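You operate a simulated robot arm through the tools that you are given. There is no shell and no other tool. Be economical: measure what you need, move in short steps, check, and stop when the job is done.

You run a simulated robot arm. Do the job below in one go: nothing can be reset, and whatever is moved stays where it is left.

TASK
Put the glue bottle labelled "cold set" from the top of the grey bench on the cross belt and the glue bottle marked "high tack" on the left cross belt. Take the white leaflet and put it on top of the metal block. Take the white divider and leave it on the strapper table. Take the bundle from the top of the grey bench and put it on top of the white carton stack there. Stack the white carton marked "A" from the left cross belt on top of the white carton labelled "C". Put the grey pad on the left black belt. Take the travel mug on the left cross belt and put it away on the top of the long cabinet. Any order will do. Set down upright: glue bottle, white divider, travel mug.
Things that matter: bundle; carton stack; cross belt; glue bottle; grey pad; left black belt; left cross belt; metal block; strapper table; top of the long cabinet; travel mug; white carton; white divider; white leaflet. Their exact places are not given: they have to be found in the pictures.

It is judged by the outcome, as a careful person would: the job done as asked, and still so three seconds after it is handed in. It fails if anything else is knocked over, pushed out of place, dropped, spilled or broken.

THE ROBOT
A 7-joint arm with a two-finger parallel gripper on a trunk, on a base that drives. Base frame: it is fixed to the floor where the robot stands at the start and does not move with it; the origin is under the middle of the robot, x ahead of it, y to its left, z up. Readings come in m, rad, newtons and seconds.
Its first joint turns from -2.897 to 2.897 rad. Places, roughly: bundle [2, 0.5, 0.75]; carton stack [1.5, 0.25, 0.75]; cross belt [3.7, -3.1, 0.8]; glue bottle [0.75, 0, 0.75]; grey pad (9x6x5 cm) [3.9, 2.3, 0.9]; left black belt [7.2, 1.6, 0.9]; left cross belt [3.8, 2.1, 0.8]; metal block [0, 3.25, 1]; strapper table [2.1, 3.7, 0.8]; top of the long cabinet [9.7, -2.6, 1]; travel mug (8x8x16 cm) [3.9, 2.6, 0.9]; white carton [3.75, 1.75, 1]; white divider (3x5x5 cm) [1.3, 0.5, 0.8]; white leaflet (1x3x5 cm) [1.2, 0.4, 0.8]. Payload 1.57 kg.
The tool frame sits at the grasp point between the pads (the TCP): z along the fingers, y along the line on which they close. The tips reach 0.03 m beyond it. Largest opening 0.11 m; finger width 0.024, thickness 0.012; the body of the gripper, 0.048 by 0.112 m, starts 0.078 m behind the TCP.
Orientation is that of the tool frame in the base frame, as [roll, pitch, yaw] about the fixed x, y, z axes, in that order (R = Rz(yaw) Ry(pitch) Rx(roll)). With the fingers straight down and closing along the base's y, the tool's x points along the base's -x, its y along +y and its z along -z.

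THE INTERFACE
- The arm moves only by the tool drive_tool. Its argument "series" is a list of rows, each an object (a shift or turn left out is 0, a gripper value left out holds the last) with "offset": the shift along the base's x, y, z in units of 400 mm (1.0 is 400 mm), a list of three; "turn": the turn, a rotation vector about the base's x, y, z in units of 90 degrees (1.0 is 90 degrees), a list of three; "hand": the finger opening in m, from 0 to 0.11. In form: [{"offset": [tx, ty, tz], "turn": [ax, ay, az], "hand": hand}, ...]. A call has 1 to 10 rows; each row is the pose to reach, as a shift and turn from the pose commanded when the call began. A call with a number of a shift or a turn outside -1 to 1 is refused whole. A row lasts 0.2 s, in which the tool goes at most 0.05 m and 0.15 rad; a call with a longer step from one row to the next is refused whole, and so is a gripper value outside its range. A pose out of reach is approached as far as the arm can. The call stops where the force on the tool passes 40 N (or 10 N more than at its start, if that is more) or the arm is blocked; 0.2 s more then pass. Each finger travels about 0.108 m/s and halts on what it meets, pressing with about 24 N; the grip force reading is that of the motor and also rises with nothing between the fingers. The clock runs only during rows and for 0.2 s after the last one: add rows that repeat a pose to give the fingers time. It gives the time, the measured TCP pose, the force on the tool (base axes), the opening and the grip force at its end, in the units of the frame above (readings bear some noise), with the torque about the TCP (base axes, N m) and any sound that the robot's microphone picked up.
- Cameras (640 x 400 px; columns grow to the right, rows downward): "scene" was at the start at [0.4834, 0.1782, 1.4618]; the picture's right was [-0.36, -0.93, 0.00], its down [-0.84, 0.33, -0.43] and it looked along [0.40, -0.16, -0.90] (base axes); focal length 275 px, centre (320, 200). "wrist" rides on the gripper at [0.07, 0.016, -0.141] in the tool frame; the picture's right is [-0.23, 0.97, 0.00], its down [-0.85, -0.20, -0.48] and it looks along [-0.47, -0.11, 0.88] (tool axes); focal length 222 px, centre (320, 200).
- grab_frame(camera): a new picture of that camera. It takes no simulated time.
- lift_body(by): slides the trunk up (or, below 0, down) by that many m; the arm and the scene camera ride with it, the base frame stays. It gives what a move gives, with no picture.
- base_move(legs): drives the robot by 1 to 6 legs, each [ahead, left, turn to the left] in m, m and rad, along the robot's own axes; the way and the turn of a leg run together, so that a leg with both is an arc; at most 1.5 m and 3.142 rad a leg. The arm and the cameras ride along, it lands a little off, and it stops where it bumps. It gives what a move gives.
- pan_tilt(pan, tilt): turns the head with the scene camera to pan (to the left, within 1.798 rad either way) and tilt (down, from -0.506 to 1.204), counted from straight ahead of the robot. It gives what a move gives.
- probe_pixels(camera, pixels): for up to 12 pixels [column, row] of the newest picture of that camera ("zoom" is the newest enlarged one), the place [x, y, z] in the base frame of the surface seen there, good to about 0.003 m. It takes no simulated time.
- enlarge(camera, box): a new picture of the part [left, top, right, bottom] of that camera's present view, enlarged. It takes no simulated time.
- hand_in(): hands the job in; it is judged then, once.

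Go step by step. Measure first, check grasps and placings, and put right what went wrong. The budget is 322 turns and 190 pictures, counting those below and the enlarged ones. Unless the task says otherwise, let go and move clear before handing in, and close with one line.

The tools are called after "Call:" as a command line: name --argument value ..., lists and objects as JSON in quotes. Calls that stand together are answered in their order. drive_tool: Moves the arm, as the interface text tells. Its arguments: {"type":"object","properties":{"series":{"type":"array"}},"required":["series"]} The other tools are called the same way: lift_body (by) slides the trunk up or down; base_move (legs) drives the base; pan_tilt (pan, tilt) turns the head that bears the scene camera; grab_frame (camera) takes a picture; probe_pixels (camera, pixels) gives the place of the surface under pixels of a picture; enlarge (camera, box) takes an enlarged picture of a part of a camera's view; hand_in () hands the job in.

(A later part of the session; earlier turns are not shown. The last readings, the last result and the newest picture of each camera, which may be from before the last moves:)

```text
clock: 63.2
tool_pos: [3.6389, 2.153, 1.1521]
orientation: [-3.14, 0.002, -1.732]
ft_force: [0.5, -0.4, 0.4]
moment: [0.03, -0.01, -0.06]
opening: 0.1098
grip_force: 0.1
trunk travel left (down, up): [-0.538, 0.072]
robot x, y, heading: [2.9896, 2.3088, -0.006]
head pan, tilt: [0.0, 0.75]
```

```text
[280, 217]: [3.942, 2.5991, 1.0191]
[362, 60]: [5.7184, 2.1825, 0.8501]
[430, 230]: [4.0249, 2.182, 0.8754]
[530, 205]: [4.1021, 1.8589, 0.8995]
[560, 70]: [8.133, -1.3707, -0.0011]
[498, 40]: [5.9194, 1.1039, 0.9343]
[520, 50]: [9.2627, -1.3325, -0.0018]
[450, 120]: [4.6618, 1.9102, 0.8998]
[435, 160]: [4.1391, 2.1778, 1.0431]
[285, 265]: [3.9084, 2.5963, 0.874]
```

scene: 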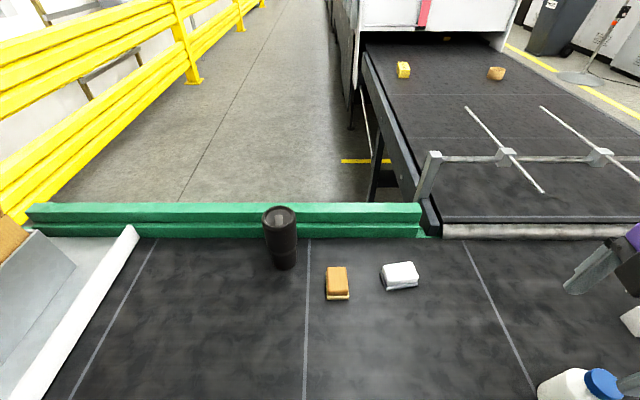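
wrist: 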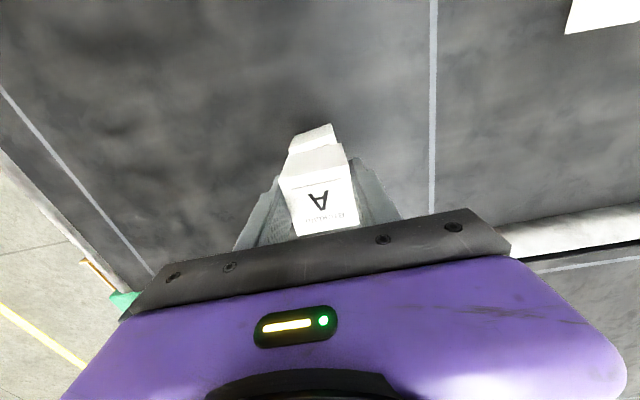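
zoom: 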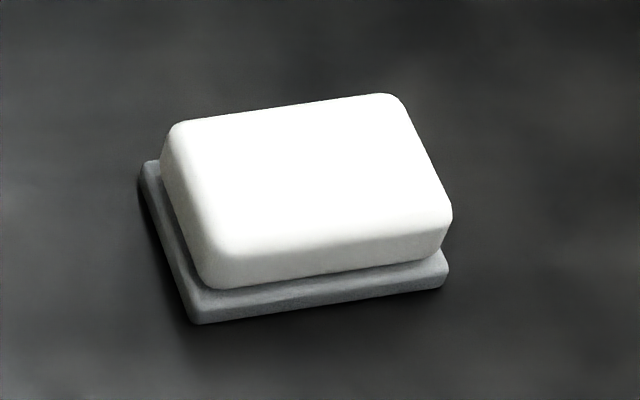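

Call:
probe_pixels --camera "zoom" --pixels '[[195, 312], [440, 275], [150, 170], [185, 125], [390, 97], [440, 210], [215, 255], [310, 180], [330, 298]]'

```text
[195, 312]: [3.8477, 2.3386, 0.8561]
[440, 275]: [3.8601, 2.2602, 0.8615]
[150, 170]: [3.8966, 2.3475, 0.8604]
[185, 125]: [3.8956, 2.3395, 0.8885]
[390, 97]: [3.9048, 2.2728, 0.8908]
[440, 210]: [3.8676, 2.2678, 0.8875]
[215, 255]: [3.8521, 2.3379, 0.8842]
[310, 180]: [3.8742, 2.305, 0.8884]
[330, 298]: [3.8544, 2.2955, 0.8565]
```

Pad centre (3.880,2.3045), long axis 9° off y. I'll turn a further 0.31 rad and move above it.

Call:
drive_tool --series '[{"offset": [0.1, 0.06, 0], "turn": [0, 0, 0.07]}, {"offset": [0.2, 0.12, 0], "turn": [0, 0, 0.14]}, {"offset": [0.3, 0.18, 0], "turn": [0, 0, 0.2]}, {"offset": [0.4, 0.24, 0], "turn": [0, 0, 0.2]}, {"offset": [0.5, 0.31, 0], "turn": [0, 0, 0.2]}, {"offset": [0.6025, 0.379, 0], "turn": [0, 0, 0.2]}, {"offset": [0.6025, 0.379, -0.12], "turn": [0, 0, 0.2]}, {"offset": [0.6025, 0.379, -0.24], "turn": [0, 0, 0.2]}, {"offset": [0.6025, 0.379, -0.35], "turn": [0, 0, 0.2]}, {"offset": [0.6025, 0.379, -0.35], "turn": [0, 0, 0.2]}]'

Call:
grab_frame --camera "wrist"

```text
clock: 65.4
tool_pos: [3.8788, 2.3059, 1.0128]
orientation: [-3.142, 0.001, -1.417]
ft_force: [0.6, -0.8, 0.9]
moment: [-0.01, 0.02, 0.02]
opening: 0.1104
grip_force: 0.0
trunk travel left (down, up): [-0.538, 0.072]
robot x, y, heading: [2.9843, 2.3112, -0.005]
head pan, tilt: [0.0, 0.75]
```

```text
152 pictures are left
```

wrist: 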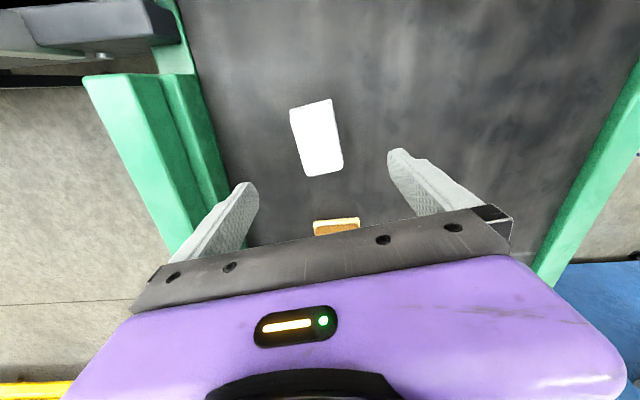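

Pad centred at (318,140). Descend to z≈0.888 and close.

Call:
drive_tool --series '[{"offset": [0, 0, -0.12]}, {"offset": [0, 0, -0.24]}, {"offset": [0, 0, -0.31]}, {"offset": [0, 0, -0.31], "hand": 0.08}, {"offset": [0, 0, -0.31], "hand": 0.04}, {"offset": [0, 0, -0.31], "hand": 0.03}, {"offset": [0, 0, -0.31], "hand": 0.03}, {"offset": [0, 0, -0.31], "hand": 0.03}]'

Call:
grab_frame --camera "wrist"

```text
clock: 67.2
tool_pos: [3.8801, 2.3052, 0.8891]
orientation: [3.141, 0.001, -1.417]
ft_force: [1.0, -0.5, -0.5]
moment: [-0.02, -0.06, 0.0]
opening: 0.0545
grip_force: 24.1
trunk travel left (down, up): [-0.538, 0.072]
robot x, y, heading: [2.988, 2.3032, -0.005]
head pan, tilt: [0.0, 0.75]
```

```text
151 pictures are left
```

wrist: 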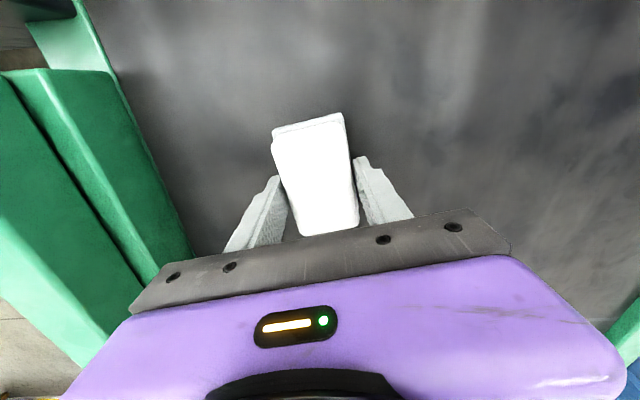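

Gripped (0.0545). Lift high, retract, and look to the right for a route around the belt.

Call:
drive_tool --series '[{"offset": [0, 0, 0.12]}, {"offset": [0, 0, 0.24]}, {"offset": [0, 0, 0.36]}, {"offset": [0, 0, 0.48]}, {"offset": [0, 0, 0.6]}, {"offset": [-0.1, 0, 0.7]}, {"offset": [-0.2, 0, 0.78]}, {"offset": [-0.32, 0, 0.78]}, {"offset": [-0.44, 0, 0.78]}, {"offset": [-0.56, 0, 0.78]}]'

Call:
pan_tilt --pan -0.95 --tilt 0.5

Call:
grab_frame --camera "scene"

Call:
pan_tilt --pan -1.75 --tilt 0.5

Call:
grab_frame --camera "scene"

```text
refused: row 6 steps farther than a row can; nothing moved
```

```text
clock: 68.5
tool_pos: [3.8814, 2.3045, 0.8897]
orientation: [3.142, 0.0, -1.417]
ft_force: [-0.4, -0.3, 0.0]
moment: [-0.01, 0.0, 0.01]
opening: 0.0541
grip_force: 24.4
trunk travel left (down, up): [-0.538, 0.072]
robot x, y, heading: [2.9873, 2.3066, -0.006]
head pan, tilt: [-0.949, 0.499]
```

```text
150 pictures are left
```

scene: 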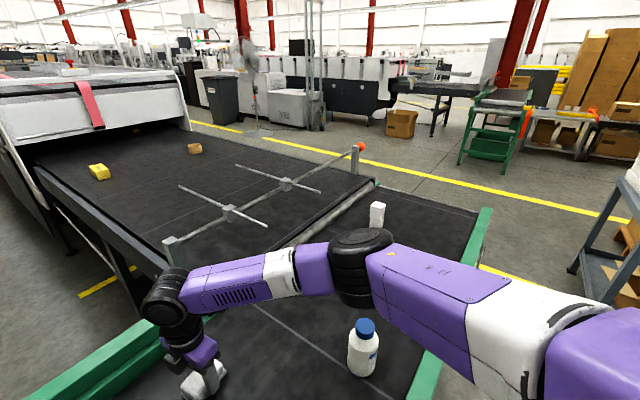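

```text
clock: 69.6
tool_pos: [3.8795, 2.3048, 0.8883]
orientation: [-3.14, 0.002, -1.417]
ft_force: [0.3, -1.2, 0.2]
moment: [-0.02, 0.0, -0.01]
opening: 0.0543
grip_force: 24.5
trunk travel left (down, up): [-0.538, 0.072]
robot x, y, heading: [2.9899, 2.308, -0.005]
head pan, tilt: [-1.751, 0.499]
```

```text
149 pictures are left
```

scene: 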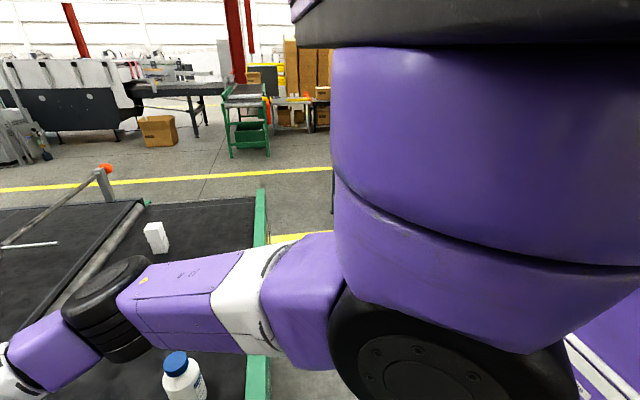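

Moving was refused; redo with smaller steps. The aisle right of the belts looks clear.

Call:
drive_tool --series '[{"offset": [0, 0, 0.12]}, {"offset": [0, 0, 0.24]}, {"offset": [0, 0, 0.36]}, {"offset": [0, 0, 0.48]}, {"offset": [0, 0, 0.6]}, {"offset": [0, 0, 0.7]}, {"offset": [-0.1, 0, 0.76]}, {"offset": [-0.2, 0, 0.78]}, {"offset": [-0.32, 0, 0.78]}, {"offset": [-0.44, 0, 0.78]}]'

Call:
drive_tool --series '[{"offset": [-0.12, 0, 0]}, {"offset": [-0.24, 0, 0]}, {"offset": [-0.36, 0, 0]}, {"offset": [-0.46, 0, 0]}, {"offset": [-0.46, 0, 0]}]'

Call:
pan_tilt --pan -1.0 --tilt 0.75

Call:
grab_frame --camera "scene"

```text
clock: 71.8
tool_pos: [3.7046, 2.305, 1.1997]
orientation: [3.141, 0.0, -1.417]
ft_force: [-0.2, -0.1, -1.3]
moment: [-0.02, 0.07, 0.01]
opening: 0.0539
grip_force: 23.5
trunk travel left (down, up): [-0.538, 0.072]
robot x, y, heading: [2.9864, 2.3079, -0.004]
head pan, tilt: [-1.751, 0.499]
```

```text
clock: 73.0
tool_pos: [3.5656, 2.3038, 1.2135]
orientation: [3.139, 0.001, -1.417]
ft_force: [-0.3, 0.4, 0.1]
moment: [0.01, -0.02, 0.02]
opening: 0.054
grip_force: 23.6
out of reach, approached as far as the arm can: row 3, 4, 5
trunk travel left (down, up): [-0.538, 0.072]
robot x, y, heading: [2.9862, 2.3075, 0.0]
head pan, tilt: [-1.751, 0.499]
```

```text
clock: 74.1
tool_pos: [3.5644, 2.3048, 1.2122]
orientation: [3.138, -0.001, -1.417]
ft_force: [-0.8, 0.0, -1.0]
moment: [-0.01, 0.0, -0.02]
opening: 0.0544
grip_force: 23.7
trunk travel left (down, up): [-0.538, 0.072]
robot x, y, heading: [2.9875, 2.307, -0.004]
head pan, tilt: [-1.0, 0.75]
```

```text
148 pictures are left
```

scene: 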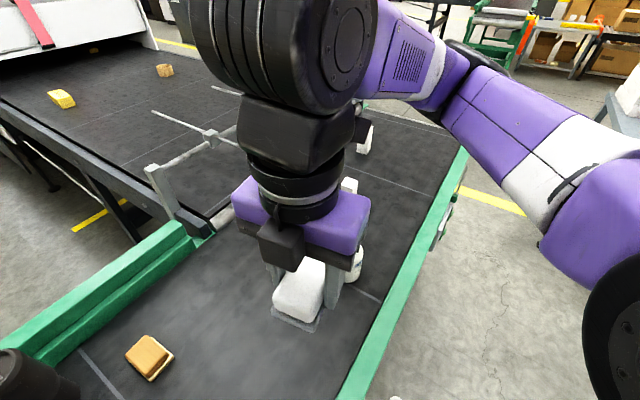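

Pad held. Sidestep right past the belt's end to y≈0.

Call:
base_move --legs '[[0, -1.2, 0], [0, -1.2, 0]]'

Call:
pan_tilt --pan 0.3 --tilt 0.5

Call:
grab_frame --camera "scene"

Call:
pan_tilt --pan -0.6 --tilt 0.4

Call:
grab_frame --camera "scene"

```text
clock: 81.7
tool_pos: [3.554, 0.9514, 1.2118]
orientation: [3.14, 0.001, -1.426]
ft_force: [-0.5, 0.8, -1.2]
moment: [-0.05, 0.03, 0.02]
opening: 0.0544
grip_force: 24.3
trunk travel left (down, up): [-0.538, 0.072]
robot x, y, heading: [2.9793, 0.96, -0.017]
head pan, tilt: [-1.0, 0.75]
stopped in leg 2: the robot was blocked; the commanded pose is now the measured one
```

```text
clock: 83.2
tool_pos: [3.5539, 0.9501, 1.211]
orientation: [3.138, 0.002, -1.426]
ft_force: [-1.1, -1.5, -1.3]
moment: [0.0, -0.01, -0.02]
opening: 0.0543
grip_force: 23.7
trunk travel left (down, up): [-0.538, 0.072]
robot x, y, heading: [2.9809, 0.959, -0.014]
head pan, tilt: [0.3, 0.499]
```

```text
147 pictures are left
```

scene: 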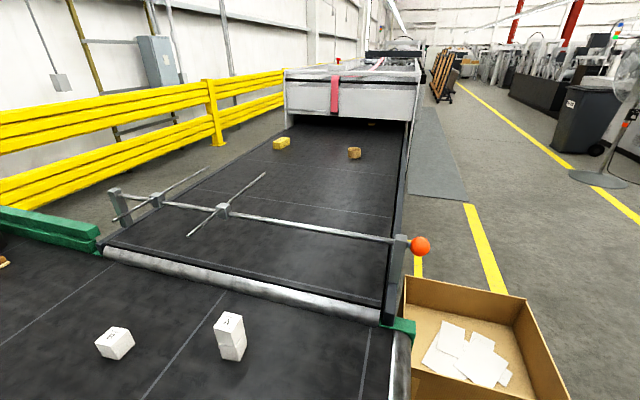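

```text
clock: 84.4
tool_pos: [3.5557, 0.9502, 1.2137]
orientation: [3.137, 0.001, -1.427]
ft_force: [0.1, -0.4, -1.1]
moment: [-0.04, 0.05, -0.01]
opening: 0.0544
grip_force: 24.2
trunk travel left (down, up): [-0.538, 0.072]
robot x, y, heading: [2.9774, 0.9584, -0.014]
head pan, tilt: [-0.6, 0.4]
```

```text
146 pictures are left
```

scene: 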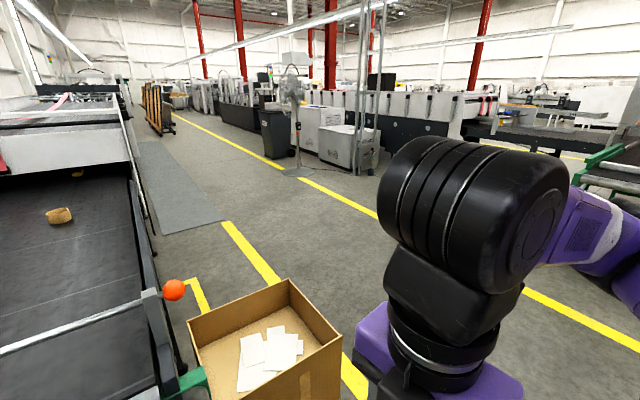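

Blocked at y≈0.96. See what is to the right: probe and look lower.

Call:
probe_pixels --camera "scene" --pixels '[[187, 318], [290, 283], [340, 360], [240, 380], [360, 385]]'

Call:
pan_tilt --pan -1.5 --tilt 0.9

Call:
grab_frame --camera "scene"

```text
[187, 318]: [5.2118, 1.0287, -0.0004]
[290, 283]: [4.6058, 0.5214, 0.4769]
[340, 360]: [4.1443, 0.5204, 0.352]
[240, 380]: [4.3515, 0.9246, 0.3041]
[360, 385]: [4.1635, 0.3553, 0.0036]
```

```text
clock: 85.6
tool_pos: [3.555, 0.95, 1.2125]
orientation: [3.136, 0.002, -1.425]
ft_force: [-1.1, 0.4, -0.6]
moment: [0.02, 0.0, 0.0]
opening: 0.0543
grip_force: 23.7
trunk travel left (down, up): [-0.538, 0.072]
robot x, y, heading: [2.9797, 0.956, -0.015]
head pan, tilt: [-1.499, 0.901]
```

```text
145 pictures are left
```

scene: 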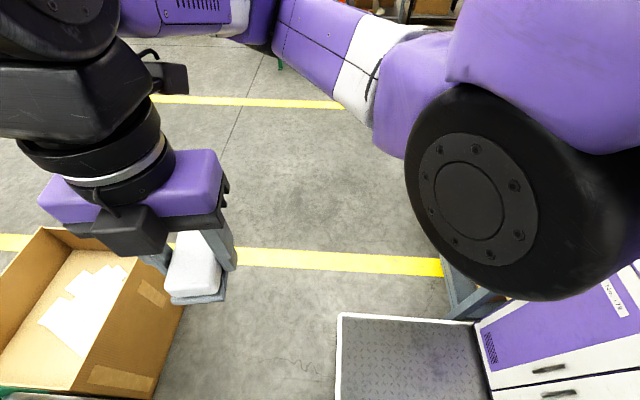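

The tray with white rim is my own chassis; its right side touched the bench's leg near (470,290). Measure.

Call:
probe_pixels --camera "scene" --pixels '[[340, 318], [475, 320], [458, 275], [470, 300], [445, 262], [500, 292], [340, 390], [490, 390]]'

Call:
pan_tilt --pan -1.79 --tilt 0.6

Call:
grab_frame --camera "scene"

```text
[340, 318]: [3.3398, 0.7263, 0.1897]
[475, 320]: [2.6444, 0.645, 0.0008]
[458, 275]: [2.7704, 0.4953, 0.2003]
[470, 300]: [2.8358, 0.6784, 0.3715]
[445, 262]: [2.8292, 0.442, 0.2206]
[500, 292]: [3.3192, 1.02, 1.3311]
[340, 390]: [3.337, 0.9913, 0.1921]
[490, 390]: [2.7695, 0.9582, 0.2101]
```

```text
clock: 86.4
tool_pos: [3.5548, 0.9512, 1.2109]
orientation: [3.14, 0.0, -1.425]
ft_force: [-0.3, 0.1, 0.0]
moment: [0.01, 0.01, 0.0]
opening: 0.0541
grip_force: 23.8
trunk travel left (down, up): [-0.538, 0.072]
robot x, y, heading: [2.9754, 0.96, -0.015]
head pan, tilt: [-1.791, 0.6]
```

```text
144 pictures are left
```

scene: 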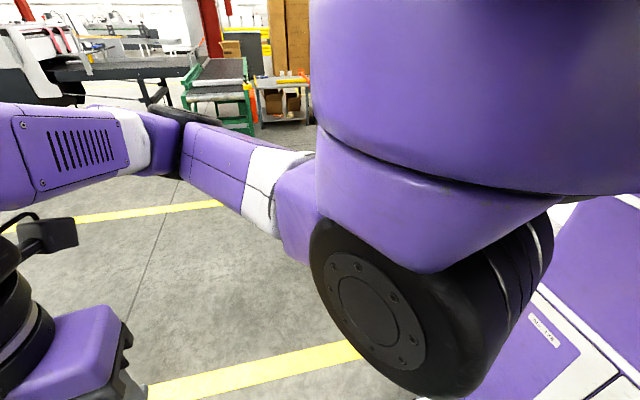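

Bench leg corner is at (2.84,0.68) and my chassis is ~0.72×0.48 m. I'll back off, turn left to face +y, and reverse through the gap sideways-narrow.

Call:
base_move --legs '[[0, 0.65, 0], [-0.05, 0, 1.585], [0, -0.22, 0]]'

Call:
pan_tilt --pan -0.8 --tilt 0.9

Call:
grab_frame --camera "scene"

```text
clock: 95.2
tool_pos: [3.1621, 2.1606, 1.2122]
orientation: [3.138, 0.0, 0.185]
ft_force: [0.4, 0.1, -0.2]
moment: [0.04, -0.02, 0.0]
opening: 0.0542
grip_force: 23.9
trunk travel left (down, up): [-0.538, 0.072]
robot x, y, heading: [3.1714, 1.5874, 1.599]
head pan, tilt: [-1.791, 0.6]
```

```text
clock: 96.4
tool_pos: [3.161, 2.1605, 1.2125]
orientation: [3.138, 0.001, 0.185]
ft_force: [-1.0, -0.2, -0.6]
moment: [0.01, -0.01, -0.02]
opening: 0.054
grip_force: 24.1
trunk travel left (down, up): [-0.538, 0.072]
robot x, y, heading: [3.1765, 1.5859, 1.596]
head pan, tilt: [-0.799, 0.901]
```

```text
143 pictures are left
```

scene: 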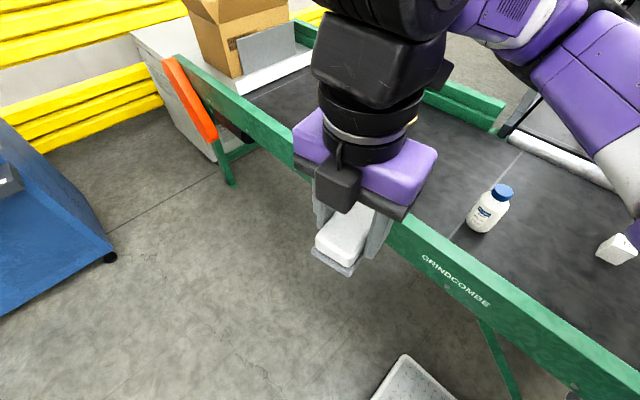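

Clear. Reverse to y≈-0.1, then go right to x≈5.0.

Call:
base_move --legs '[[-0.85, 0, -0.026], [-0.85, 0, 0]]'

Call:
pan_tilt --pan -1.2 --tilt 0.6

Call:
grab_frame --camera "scene"

```text
clock: 105.1
tool_pos: [3.1864, 0.4609, 1.2129]
orientation: [3.139, -0.001, 0.163]
ft_force: [0.7, -0.5, -1.7]
moment: [-0.03, -0.02, -0.01]
opening: 0.0542
grip_force: 23.7
trunk travel left (down, up): [-0.538, 0.072]
robot x, y, heading: [3.1877, -0.1186, 1.571]
head pan, tilt: [-0.799, 0.901]
```

```text
clock: 105.9
tool_pos: [3.1849, 0.4597, 1.2129]
orientation: [3.14, 0.0, 0.162]
ft_force: [0.2, 0.1, -0.8]
moment: [0.0, 0.01, -0.02]
opening: 0.054
grip_force: 23.8
trunk travel left (down, up): [-0.538, 0.072]
robot x, y, heading: [3.1848, -0.1125, 1.574]
head pan, tilt: [-1.201, 0.6]
```

```text
142 pictures are left
```

scene: 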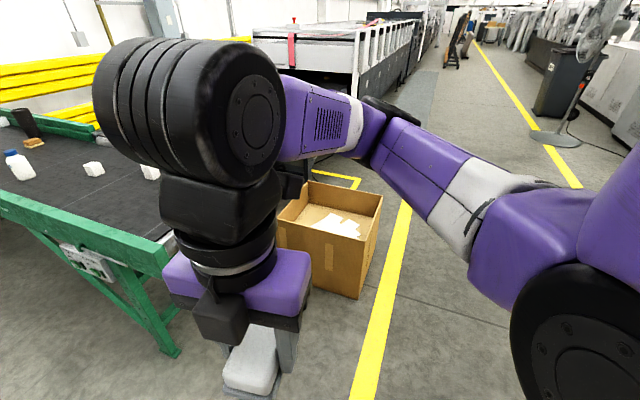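

Call:
base_move --legs '[[0, -0.95, 0], [0, -0.95, 0], [0.35, 0, 0]]'

Call:
pan_tilt --pan 0.1 --tilt 0.75

Call:
grab_frame --camera "scene"

Call:
probe_pixels --camera "scene" --pixels '[[250, 250], [250, 200], [200, 200], [250, 300], [150, 250], [250, 340], [300, 380], [400, 150], [450, 200], [330, 150]]'

```text
clock: 117.3
tool_pos: [5.0979, 0.8153, 1.212]
orientation: [3.141, 0.0, 0.147]
ft_force: [0.4, -0.1, -0.4]
moment: [0.0, 0.0, 0.01]
opening: 0.0544
grip_force: 24.1
trunk travel left (down, up): [-0.538, 0.072]
robot x, y, heading: [5.0911, 0.2413, 1.564]
head pan, tilt: [-1.201, 0.6]
```

```text
clock: 118.8
tool_pos: [5.0996, 0.8154, 1.2131]
orientation: [3.139, 0.0, 0.147]
ft_force: [-0.5, 0.7, -1.0]
moment: [-0.01, 0.02, 0.0]
opening: 0.0541
grip_force: 24.1
trunk travel left (down, up): [-0.538, 0.072]
robot x, y, heading: [5.0929, 0.2402, 1.562]
head pan, tilt: [0.099, 0.75]
```

```text
141 pictures are left
```

scene: 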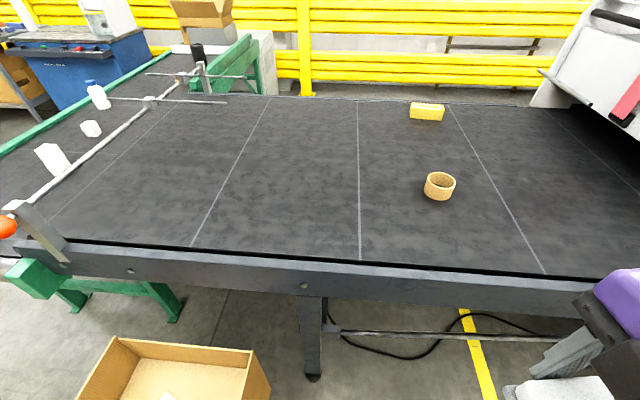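

```text
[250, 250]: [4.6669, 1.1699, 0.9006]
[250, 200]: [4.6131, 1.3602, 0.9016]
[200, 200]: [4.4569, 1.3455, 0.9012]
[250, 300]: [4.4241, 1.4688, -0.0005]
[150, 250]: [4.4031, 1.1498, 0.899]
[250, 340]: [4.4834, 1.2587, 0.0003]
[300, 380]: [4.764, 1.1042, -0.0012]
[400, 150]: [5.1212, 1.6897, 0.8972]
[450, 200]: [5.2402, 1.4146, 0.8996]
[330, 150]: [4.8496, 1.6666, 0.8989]
```

Belt surface z≈0.90, clear around (4.97,1.26). Drive 0.15 ahead, then place the pad there.

Call:
base_move --legs '[[0.15, 0, 0]]'

Call:
drive_tool --series '[{"offset": [-0.04, 0.11, 0]}, {"offset": [-0.08, 0.22, 0]}, {"offset": [-0.12, 0.33, 0]}, {"offset": [-0.16, 0.44, 0]}, {"offset": [-0.2, 0.55, 0]}, {"offset": [-0.25, 0.66, 0]}, {"offset": [-0.3, 0.74, 0]}, {"offset": [-0.32, 0.74, -0.12]}, {"offset": [-0.32, 0.74, -0.24]}, {"offset": [-0.32, 0.74, -0.36]}]'

Call:
grab_frame --camera "wrist"

```text
clock: 120.2
tool_pos: [5.1011, 0.9637, 1.2122]
orientation: [3.14, 0.001, 0.146]
ft_force: [0.2, -0.4, 0.5]
moment: [0.03, 0.03, -0.05]
opening: 0.0543
grip_force: 24.1
trunk travel left (down, up): [-0.538, 0.072]
robot x, y, heading: [5.0963, 0.3856, 1.56]
head pan, tilt: [0.099, 0.75]
```

```text
clock: 122.4
tool_pos: [4.9739, 1.2605, 1.0676]
orientation: [3.14, 0.0, 0.147]
ft_force: [1.2, 0.0, -1.6]
moment: [-0.02, 0.02, 0.0]
opening: 0.0541
grip_force: 23.2
trunk travel left (down, up): [-0.538, 0.072]
robot x, y, heading: [5.0926, 0.3859, 1.559]
head pan, tilt: [0.099, 0.75]
```

```text
140 pictures are left
```

wrist: 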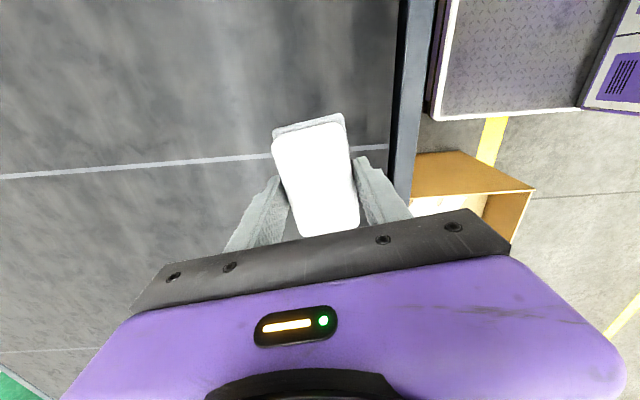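

Call:
drive_tool --series '[{"offset": [0, 0.07, -0.09]}, {"offset": [0, 0.07, -0.2]}, {"offset": [0, 0.07, -0.28]}, {"offset": [0, 0.07, -0.305]}, {"offset": [0, 0.07, -0.315]}, {"offset": [0, 0.07, -0.322]}]'

```text
clock: 123.8
tool_pos: [4.9733, 1.2877, 0.9396]
orientation: [3.14, 0.0, 0.145]
ft_force: [-0.4, 0.7, -1.0]
moment: [0.02, 0.0, -0.01]
opening: 0.0542
grip_force: 24.0
trunk travel left (down, up): [-0.538, 0.072]
robot x, y, heading: [5.0906, 0.3877, 1.552]
head pan, tilt: [0.099, 0.75]
```

Call:
drive_tool --series '[{"offset": [0, 0, -0.006]}, {"offset": [0, 0, -0.012]}, {"offset": [0, 0, -0.018]}]'

```text
clock: 124.6
tool_pos: [4.9737, 1.287, 0.9381]
orientation: [3.14, 0.0, 0.146]
ft_force: [3.5, -10.9, 20.0]
moment: [-0.52, -0.12, 0.0]
opening: 0.0541
grip_force: 24.2
trunk travel left (down, up): [-0.538, 0.072]
robot x, y, heading: [5.0899, 0.3843, 1.559]
head pan, tilt: [0.099, 0.75]
stopped in row 3: the force on the tool passed its limit at 42 N (the readings are from after the stop); the commanded pose is now the measured one
```

Touching the belt. Release, rise, and check.

Call:
drive_tool --series '[{"offset": [0, 0, 0.004], "hand": 0.08}, {"offset": [0, 0, 0.004], "hand": 0.1}, {"offset": [0, 0, 0.006], "hand": 0.11}, {"offset": [0, 0, 0.006], "hand": 0.11}, {"offset": [0, 0, 0.1]}, {"offset": [0, 0, 0.22]}, {"offset": [0, 0, 0.34]}, {"offset": [0, -0.1, 0.4]}]'

Call:
grab_frame --camera "wrist"

```text
clock: 126.4
tool_pos: [4.972, 1.2503, 1.096]
orientation: [3.139, 0.001, 0.148]
ft_force: [0.7, -0.2, -0.1]
moment: [-0.02, -0.01, 0.0]
opening: 0.1099
grip_force: 0.0
trunk travel left (down, up): [-0.538, 0.072]
robot x, y, heading: [5.0929, 0.3889, 1.56]
head pan, tilt: [0.099, 0.75]
```

```text
139 pictures are left
```

wrist: 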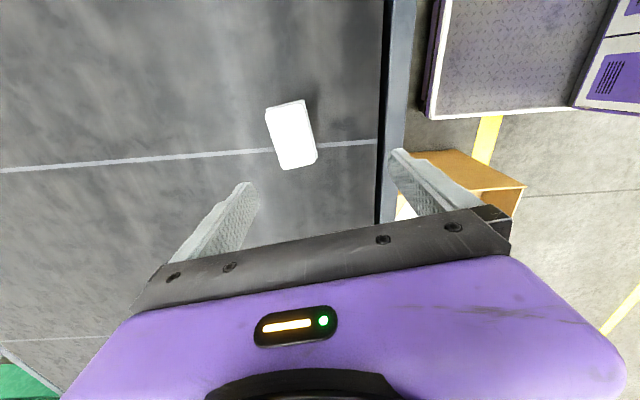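

Pad is on the left black belt. Next the mug: retract the arm, drive back the same way and stay facing +y at about (3.17,2.15).

Call:
drive_tool --series '[{"offset": [0.06, -0.1, 0.05], "turn": [0, 0, -0.094]}, {"offset": [0.12, -0.2, 0.1], "turn": [0, 0, -0.094]}, {"offset": [0.18, -0.3, 0.15], "turn": [0, 0, -0.094]}, {"offset": [0.24, -0.4, 0.2], "turn": [0, 0, -0.094]}, {"offset": [0.3, -0.5, 0.25], "turn": [0, 0, -0.094]}, {"offset": [0.3, -0.6, 0.28], "turn": [0, 0, -0.094]}, {"offset": [0.3, -0.68, 0.28], "turn": [0, 0, -0.094]}]'

Call:
base_move --legs '[[-0.5, 0, 0.01], [0, 0.95, 0], [0, 0.97, 0], [0.85, 0, 0], [0.85, 0, 0], [0.5, 0, 0]]'

Call:
pan_tilt --pan -1.0 --tilt 0.8

Call:
grab_frame --camera "scene"

```text
refused: row 1 steps farther than a row can; nothing moved
```

```text
clock: 149.4
tool_pos: [3.0381, 2.9587, 1.0938]
orientation: [3.14, 0.0, 0.158]
ft_force: [-1.1, -0.4, -0.7]
moment: [-0.01, -0.01, -0.03]
opening: 0.1102
grip_force: 0.1
trunk travel left (down, up): [-0.538, 0.072]
robot x, y, heading: [3.1644, 2.0978, 1.569]
head pan, tilt: [0.099, 0.75]
```

```text
clock: 150.7
tool_pos: [3.0381, 2.9589, 1.0946]
orientation: [3.14, 0.0, 0.157]
ft_force: [0.6, 0.2, -0.4]
moment: [0.01, -0.03, 0.01]
opening: 0.1099
grip_force: 0.0
trunk travel left (down, up): [-0.538, 0.072]
robot x, y, heading: [3.1665, 2.0992, 1.573]
head pan, tilt: [-1.0, 0.799]
```

```text
138 pictures are left
```

scene: 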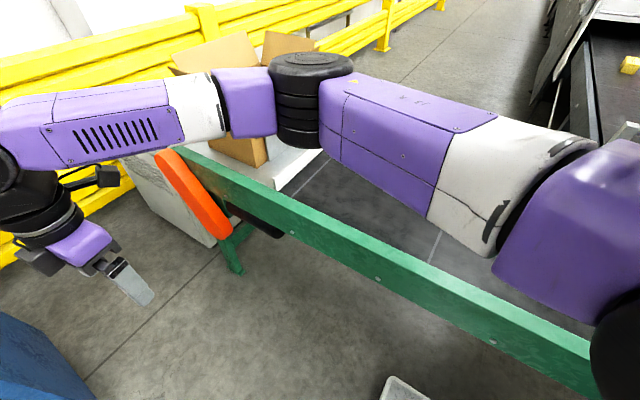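

The retract call was refused, so the drive ran with the arm extended; nothing was hit. Check elbow height before swinging right.

Call:
probe_pixels --camera "scene" --pixels '[[310, 60], [300, 140], [420, 110], [400, 200], [250, 110], [560, 150], [200, 200], [370, 215]]'

```text
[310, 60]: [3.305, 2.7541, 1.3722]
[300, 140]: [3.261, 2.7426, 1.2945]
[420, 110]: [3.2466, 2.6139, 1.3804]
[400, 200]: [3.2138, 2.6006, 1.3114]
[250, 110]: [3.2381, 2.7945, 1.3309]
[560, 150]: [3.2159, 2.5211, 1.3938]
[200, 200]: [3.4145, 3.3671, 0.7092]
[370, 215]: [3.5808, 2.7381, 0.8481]
```

Elbow is at z≈1.3, well above things. Swing the tool in an arc toward the mug.

Call:
drive_tool --series '[{"offset": [0, 0, 0.12], "turn": [0, 0, -0.05]}, {"offset": [0.1, 0, 0.16], "turn": [0, 0, -0.1]}, {"offset": [0.22, 0, 0.16], "turn": [0, 0, -0.1]}, {"offset": [0.34, 0, 0.16], "turn": [0, 0, -0.1]}, {"offset": [0.46, 0, 0.16], "turn": [0, 0, -0.1]}, {"offset": [0.57, -0.02, 0.16], "turn": [0, 0, -0.1]}, {"offset": [0.68, -0.05, 0.16], "turn": [0, 0, -0.1]}, {"offset": [0.79, -0.09, 0.16], "turn": [0, 0, -0.1]}, {"offset": [0.9, -0.13, 0.16], "turn": [0, 0, -0.1]}, {"offset": [1.0, -0.18, 0.16], "turn": [0, 0, -0.1]}]'

Call:
drive_tool --series '[{"offset": [0.1, -0.058, 0]}, {"offset": [0.2, -0.116, 0]}, {"offset": [0.3, -0.174, 0]}, {"offset": [0.4, -0.232, 0]}, {"offset": [0.5, -0.29, 0]}, {"offset": [0.6, -0.348, 0]}, {"offset": [0.7, -0.406, 0]}, {"offset": [0.8, -0.464, 0]}, {"offset": [0.9, -0.52, 0]}, {"offset": [0.9, -0.52, 0]}]'

Call:
grab_frame --camera "wrist"

Call:
grab_frame --camera "scene"

```text
clock: 152.9
tool_pos: [3.4396, 2.886, 1.158]
orientation: [3.14, 0.0, 0.001]
ft_force: [-0.3, 0.5, -1.0]
moment: [0.0, -0.04, -0.01]
opening: 0.11
grip_force: 0.0
trunk travel left (down, up): [-0.538, 0.072]
robot x, y, heading: [3.1628, 2.0958, 1.57]
head pan, tilt: [-1.0, 0.799]
```

```text
clock: 155.1
tool_pos: [3.7992, 2.6778, 1.1574]
orientation: [3.139, 0.0, 0.0]
ft_force: [-0.6, -0.3, -0.7]
moment: [0.0, -0.01, -0.02]
opening: 0.1101
grip_force: 0.1
trunk travel left (down, up): [-0.538, 0.072]
robot x, y, heading: [3.1649, 2.101, 1.569]
head pan, tilt: [-1.0, 0.799]
```

```text
137 pictures are left
```

wrist: 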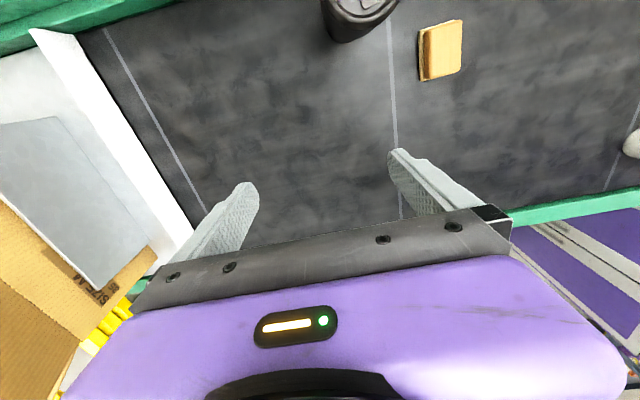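

```text
136 pictures are left
```

scene: 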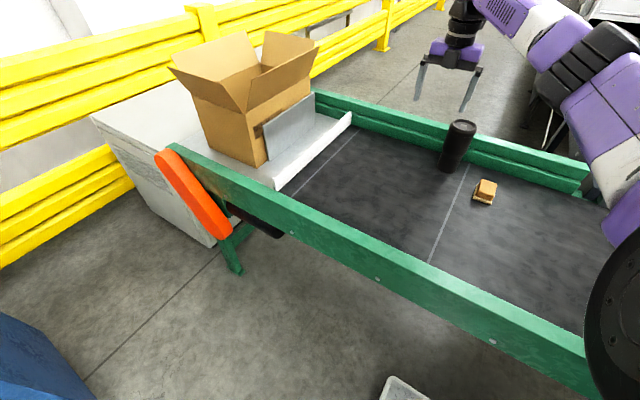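

Call:
enlarge --camera "scene" --box '[430, 105, 494, 185]'

Call:
probe_pixels --camera "scene" --pixels '[[463, 126], [430, 115], [450, 165]]'

```text
5.00 times, centred on (462, 145) of scene
```

zoom: 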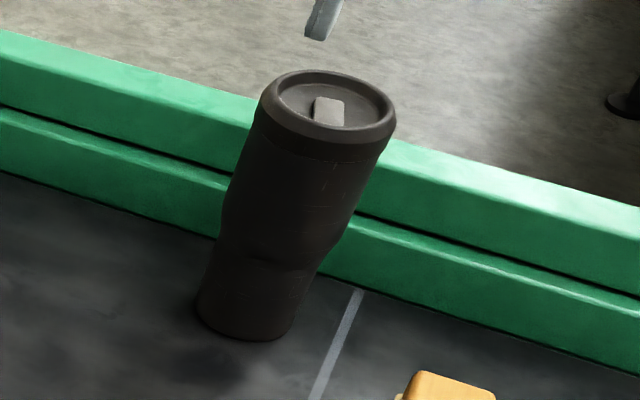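

```text
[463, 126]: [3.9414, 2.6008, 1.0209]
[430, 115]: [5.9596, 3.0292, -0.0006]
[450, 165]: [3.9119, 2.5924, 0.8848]
```

Call:
probe_pixels --camera "zoom" --pixels '[[335, 105], [270, 95], [385, 120], [330, 75], [310, 125], [450, 165], [430, 240], [245, 330]]'

```text
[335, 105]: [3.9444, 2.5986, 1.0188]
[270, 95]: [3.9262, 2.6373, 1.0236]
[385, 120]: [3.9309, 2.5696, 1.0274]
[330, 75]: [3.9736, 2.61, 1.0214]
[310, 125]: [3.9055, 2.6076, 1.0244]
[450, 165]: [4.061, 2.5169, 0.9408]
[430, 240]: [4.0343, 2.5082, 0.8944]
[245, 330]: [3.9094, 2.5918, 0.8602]
```

Mug axis is (3.940,2.602), rim z≈1.025. Move over it and verify.

Call:
drive_tool --series '[{"offset": [0.1, -0.05, 0]}, {"offset": [0.2, -0.1, 0]}, {"offset": [0.3, -0.16, 0]}, {"offset": [0.352, -0.19, 0]}, {"offset": [0.352, -0.19, -0.1]}, {"offset": [0.352, -0.19, -0.1]}]'

Call:
grab_frame --camera "wrist"

```text
clock: 156.5
tool_pos: [3.8613, 2.5962, 1.1571]
orientation: [3.14, 0.0, 0.001]
ft_force: [0.1, 0.2, 0.3]
moment: [0.03, 0.0, 0.0]
opening: 0.1103
grip_force: 0.1
out of reach, approached as far as the arm can: row 2, 3, 4, 5, 6
trunk travel left (down, up): [-0.538, 0.072]
robot x, y, heading: [3.1685, 2.098, 1.57]
head pan, tilt: [-1.0, 0.799]
```

```text
134 pictures are left
```

wrist: 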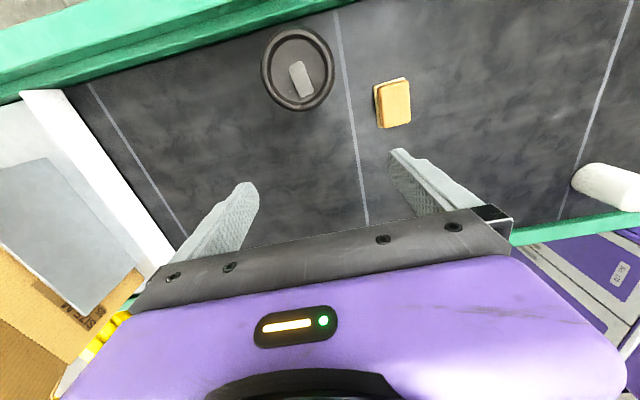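

Out of reach by 8 cm. Drive 0.2 ahead (tool stays clear of the box) and retry.

Call:
base_move --legs '[[0.2, 0, 0]]'

Call:
drive_tool --series '[{"offset": [0, -0.12, 0]}, {"offset": [0, -0.24, 0]}, {"offset": [0, -0.36, 0]}, {"offset": [0, -0.48, 0]}, {"offset": [0.09, -0.48, 0]}, {"offset": [0.19, -0.48, 0]}, {"offset": [0.19, -0.48, 0]}]'

Call:
grab_frame --camera "wrist"

```text
clock: 158.1
tool_pos: [3.8619, 2.7978, 1.1564]
orientation: [-3.141, 0.0, -0.002]
ft_force: [0.4, 0.2, -0.2]
moment: [-0.02, 0.01, 0.02]
opening: 0.11
grip_force: 0.1
trunk travel left (down, up): [-0.538, 0.072]
robot x, y, heading: [3.1694, 2.3019, 1.568]
head pan, tilt: [-1.0, 0.799]
```

```text
clock: 159.7
tool_pos: [3.8874, 2.6067, 1.1562]
orientation: [3.141, -0.001, -0.001]
ft_force: [-0.1, 0.5, -0.2]
moment: [-0.03, -0.01, -0.02]
opening: 0.1099
grip_force: 0.1
out of reach, approached as far as the arm can: row 5, 6, 7
trunk travel left (down, up): [-0.538, 0.072]
robot x, y, heading: [3.1666, 2.2987, 1.562]
head pan, tilt: [-1.0, 0.799]
```

```text
133 pictures are left
```

wrist: 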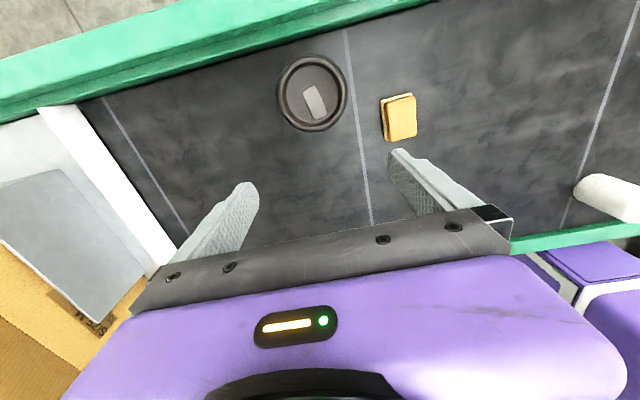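

Reach seems limited by the wrist (tool yaw is ~156° from the arm's natural). Unwind the wrist by −180°, which also keeps closing along y.

Call:
drive_tool --series '[{"turn": [0, 0, -0.09]}, {"turn": [0, 0, -0.18]}, {"turn": [0, 0, -0.27]}, {"turn": [0, 0, -0.36]}, {"turn": [0, 0, -0.45]}, {"turn": [0, 0, -0.54]}, {"turn": [0, 0, -0.63]}, {"turn": [0, 0, -0.72]}, {"turn": [0, 0, -0.81]}, {"turn": [0, 0, -0.9]}]'

Call:
drive_tool --series '[{"turn": [0, 0, -0.09]}, {"turn": [0, 0, -0.18]}, {"turn": [0, 0, -0.27]}, {"turn": [0, 0, -0.36]}, {"turn": [0, 0, -0.45]}, {"turn": [0, 0, -0.54]}, {"turn": [0, 0, -0.63]}, {"turn": [0, 0, -0.72]}, {"turn": [0, 0, -0.81]}, {"turn": [0, 0, -0.9]}]'

Call:
drive_tool --series '[{"turn": [0, 0, -0.09]}, {"turn": [0, 0, -0.18]}, {"turn": [0, 0, -0.2]}]'

```text
clock: 161.9
tool_pos: [3.884, 2.5834, 1.1479]
orientation: [3.14, 0.0, -1.419]
ft_force: [0.5, -0.7, 0.9]
moment: [-0.01, -0.01, 0.0]
opening: 0.11
grip_force: 0.0
out of reach, approached as far as the arm can: row 1, 3, 4, 5, 6, 7, 8, 9, 10
trunk travel left (down, up): [-0.538, 0.072]
robot x, y, heading: [3.1723, 2.3006, 1.572]
head pan, tilt: [-1.0, 0.799]
```

```text
clock: 164.1
tool_pos: [3.8846, 2.5848, 1.1464]
orientation: [3.141, -0.001, -2.831]
ft_force: [0.1, 0.3, -0.6]
moment: [0.0, 0.0, 0.0]
opening: 0.1101
grip_force: 0.1
trunk travel left (down, up): [-0.538, 0.072]
robot x, y, heading: [3.171, 2.3013, 1.569]
head pan, tilt: [-1.0, 0.799]
```

```text
clock: 164.9
tool_pos: [3.8843, 2.5851, 1.147]
orientation: [3.14, 0.0, 3.138]
ft_force: [0.3, 0.6, -0.6]
moment: [-0.01, -0.02, -0.03]
opening: 0.1101
grip_force: 0.1
trunk travel left (down, up): [-0.538, 0.072]
robot x, y, heading: [3.1683, 2.3008, 1.567]
head pan, tilt: [-1.0, 0.799]
```

Unwound. Now move to the mug axis: dx +0.056, dy +0.017.

Call:
drive_tool --series '[{"offset": [0.07, 0.02, 0]}, {"offset": [0.139, 0.042, 0]}, {"offset": [0.139, 0.042, -0.06]}, {"offset": [0.139, 0.042, -0.06]}]'

Call:
grab_frame --camera "wrist"

```text
clock: 165.9
tool_pos: [3.8896, 2.5953, 1.147]
orientation: [-3.14, 0.0, 3.139]
ft_force: [-0.3, 0.1, 0.1]
moment: [0.0, -0.01, 0.0]
opening: 0.1101
grip_force: 0.0
out of reach, approached as far as the arm can: row 1, 2, 3, 4
trunk travel left (down, up): [-0.538, 0.072]
robot x, y, heading: [3.1661, 2.3006, 1.567]
head pan, tilt: [-1.0, 0.799]
```

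```text
132 pictures are left
```

wrist: 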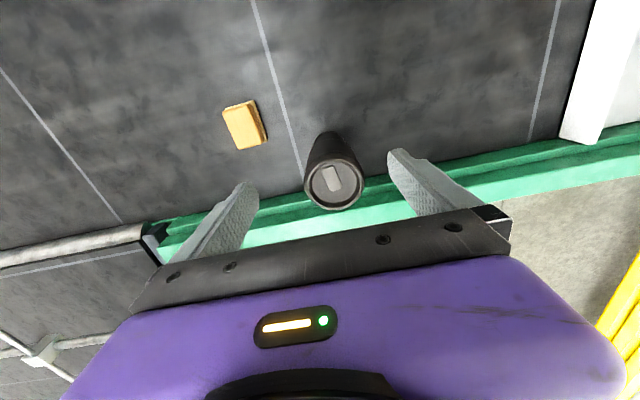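

Lateral reach is limited in this posture. Turn the base to face the mug instead: shift left to x≈3.0, turn right ~1.2 rad.

Call:
base_move --legs '[[0, 0.2, 0], [0, 0, -1.2]]'

Call:
pan_tilt --pan 0 --tilt 0.8

Call:
grab_frame --camera "scene"

```text
clock: 170.5
tool_pos: [3.4986, 1.7315, 1.1464]
orientation: [-3.141, -0.001, 1.934]
ft_force: [0.2, -0.5, 1.0]
moment: [0.04, 0.01, -0.05]
opening: 0.1102
grip_force: 0.1
trunk travel left (down, up): [-0.538, 0.072]
robot x, y, heading: [2.9646, 2.2997, 0.365]
head pan, tilt: [-1.0, 0.799]
```

```text
clock: 171.8
tool_pos: [3.5001, 1.7321, 1.1459]
orientation: [3.141, 0.0, 1.935]
ft_force: [-0.5, 0.5, -0.3]
moment: [0.03, -0.01, 0.0]
opening: 0.1101
grip_force: 0.0
trunk travel left (down, up): [-0.538, 0.072]
robot x, y, heading: [2.9674, 2.3024, 0.361]
head pan, tilt: [0.0, 0.799]
```

```text
131 pictures are left
```

scene: 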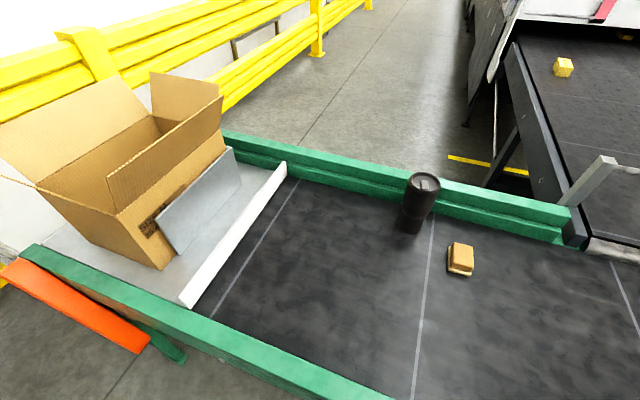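

Call:
drive_tool --series '[{"offset": [0.02, 0.1, 0], "turn": [0, 0, 0.08]}, {"offset": [0.04, 0.2, 0], "turn": [0, 0, 0.16]}, {"offset": [0.06, 0.3, 0], "turn": [0, 0, 0.24]}, {"offset": [0.08, 0.4, 0], "turn": [0, 0, 0.32]}, {"offset": [0.1, 0.5, 0], "turn": [0, 0, 0.4]}, {"offset": [0.12, 0.6, 0], "turn": [0, 0, 0.48]}, {"offset": [0.14, 0.7, 0], "turn": [0, 0, 0.56]}, {"offset": [0.16, 0.8, 0], "turn": [0, 0, 0.64]}, {"offset": [0.18, 0.9, 0], "turn": [0, 0, 0.72]}, {"offset": [0.2, 1.0, 0], "turn": [0, 0, 0.768]}]'

Call:
base_move --legs '[[0.15, 0, 0]]'

```text
clock: 174.0
tool_pos: [3.58, 2.1331, 1.1448]
orientation: [3.141, 0.0, -3.141]
ft_force: [0.1, -0.3, -0.2]
moment: [0.0, -0.03, -0.01]
opening: 0.1101
grip_force: 0.1
trunk travel left (down, up): [-0.538, 0.072]
robot x, y, heading: [2.9654, 2.2999, 0.363]
head pan, tilt: [0.0, 0.799]
```

```text
clock: 175.3
tool_pos: [3.7204, 2.1835, 1.1458]
orientation: [3.14, 0.0, 3.138]
ft_force: [-0.4, 0.1, -0.6]
moment: [0.01, -0.02, -0.04]
opening: 0.11
grip_force: 0.1
trunk travel left (down, up): [-0.538, 0.072]
robot x, y, heading: [3.1053, 2.356, 0.363]
head pan, tilt: [0.0, 0.799]
```

Call:
drive_tool --series '[{"offset": [0.055, 0.1, 0]}, {"offset": [0.11, 0.2, 0]}, {"offset": [0.165, 0.3, 0]}, {"offset": [0.22, 0.4, 0]}, {"offset": [0.275, 0.5, 0]}, {"offset": [0.33, 0.6, 0]}, {"offset": [0.385, 0.7, 0]}, {"offset": [0.44, 0.8, 0]}, {"offset": [0.495, 0.9, 0]}, {"offset": [0.54, 0.98, 0]}]'

Call:
drive_tool --series '[{"offset": [0.009, 0.066, 0]}, {"offset": [0.009, 0.066, -0.1]}, {"offset": [0.009, 0.066, -0.1]}]'

Call:
grab_frame --camera "wrist"

```text
clock: 177.5
tool_pos: [3.9357, 2.5751, 1.1444]
orientation: [3.137, 0.0, 3.139]
ft_force: [-0.5, -1.2, 0.9]
moment: [0.04, 0.01, 0.0]
opening: 0.1102
grip_force: 0.1
trunk travel left (down, up): [-0.538, 0.072]
robot x, y, heading: [3.1049, 2.3496, 0.362]
head pan, tilt: [0.0, 0.799]
```

```text
clock: 178.3
tool_pos: [3.941, 2.6005, 1.1046]
orientation: [3.141, 0.0, 3.137]
ft_force: [0.3, 0.4, -0.2]
moment: [-0.01, 0.01, 0.02]
opening: 0.11
grip_force: 0.0
trunk travel left (down, up): [-0.538, 0.072]
robot x, y, heading: [3.1031, 2.3522, 0.366]
head pan, tilt: [0.0, 0.799]
```

```text
130 pictures are left
```

wrist: 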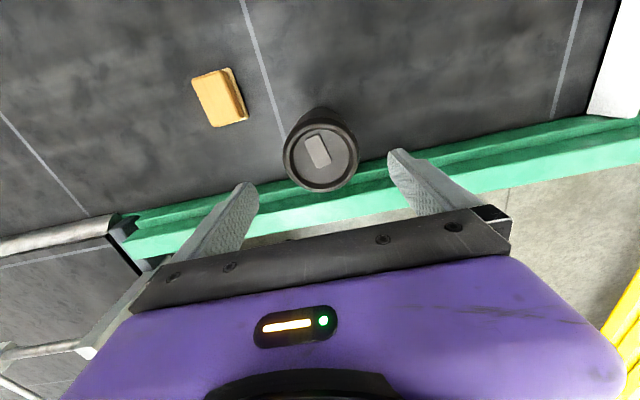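

Mug is centred at (320,155). Descend to z≈0.96 and close.

Call:
drive_tool --series '[{"offset": [0, 0, -0.12]}, {"offset": [0, 0, -0.24]}, {"offset": [0, 0, -0.33]}, {"offset": [0, 0, -0.36]}, {"offset": [0, 0, -0.36], "hand": 0.08}, {"offset": [0, 0, -0.36], "hand": 0.05}, {"offset": [0, 0, -0.36], "hand": 0.05}, {"offset": [0, 0, -0.36], "hand": 0.05}]'

Call:
grab_frame --camera "wrist"

```text
clock: 180.1
tool_pos: [3.9407, 2.6033, 0.961]
orientation: [3.139, -0.001, 3.139]
ft_force: [0.1, 0.1, -2.0]
moment: [0.01, -0.02, -0.01]
opening: 0.0797
grip_force: 24.1
trunk travel left (down, up): [-0.538, 0.072]
robot x, y, heading: [3.1046, 2.3537, 0.36]
head pan, tilt: [0.0, 0.799]
```

```text
129 pictures are left
```

wrist: 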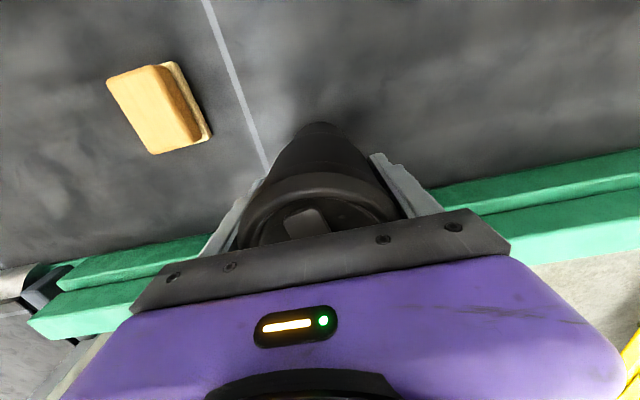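

Mug held (0.080). Lift and retract before driving.

Call:
drive_tool --series '[{"offset": [0, 0, 0.12]}, {"offset": [0, 0, 0.24]}, {"offset": [0, 0, 0.36]}, {"offset": [0, 0, 0.48]}, {"offset": [0, 0, 0.6]}, {"offset": [-0.1, -0.04, 0.62]}, {"offset": [-0.21, -0.08, 0.62]}, {"offset": [-0.32, -0.12, 0.62]}, {"offset": [-0.43, -0.16, 0.62]}, {"offset": [-0.54, -0.2, 0.62]}]'

```text
clock: 182.3
tool_pos: [3.7246, 2.5239, 1.2097]
orientation: [3.141, 0.0, 3.138]
ft_force: [-0.1, -0.1, -2.5]
moment: [-0.02, 0.03, -0.04]
opening: 0.0798
grip_force: 24.7
trunk travel left (down, up): [-0.538, 0.072]
robot x, y, heading: [3.1045, 2.3554, 0.363]
head pan, tilt: [0.0, 0.799]
```

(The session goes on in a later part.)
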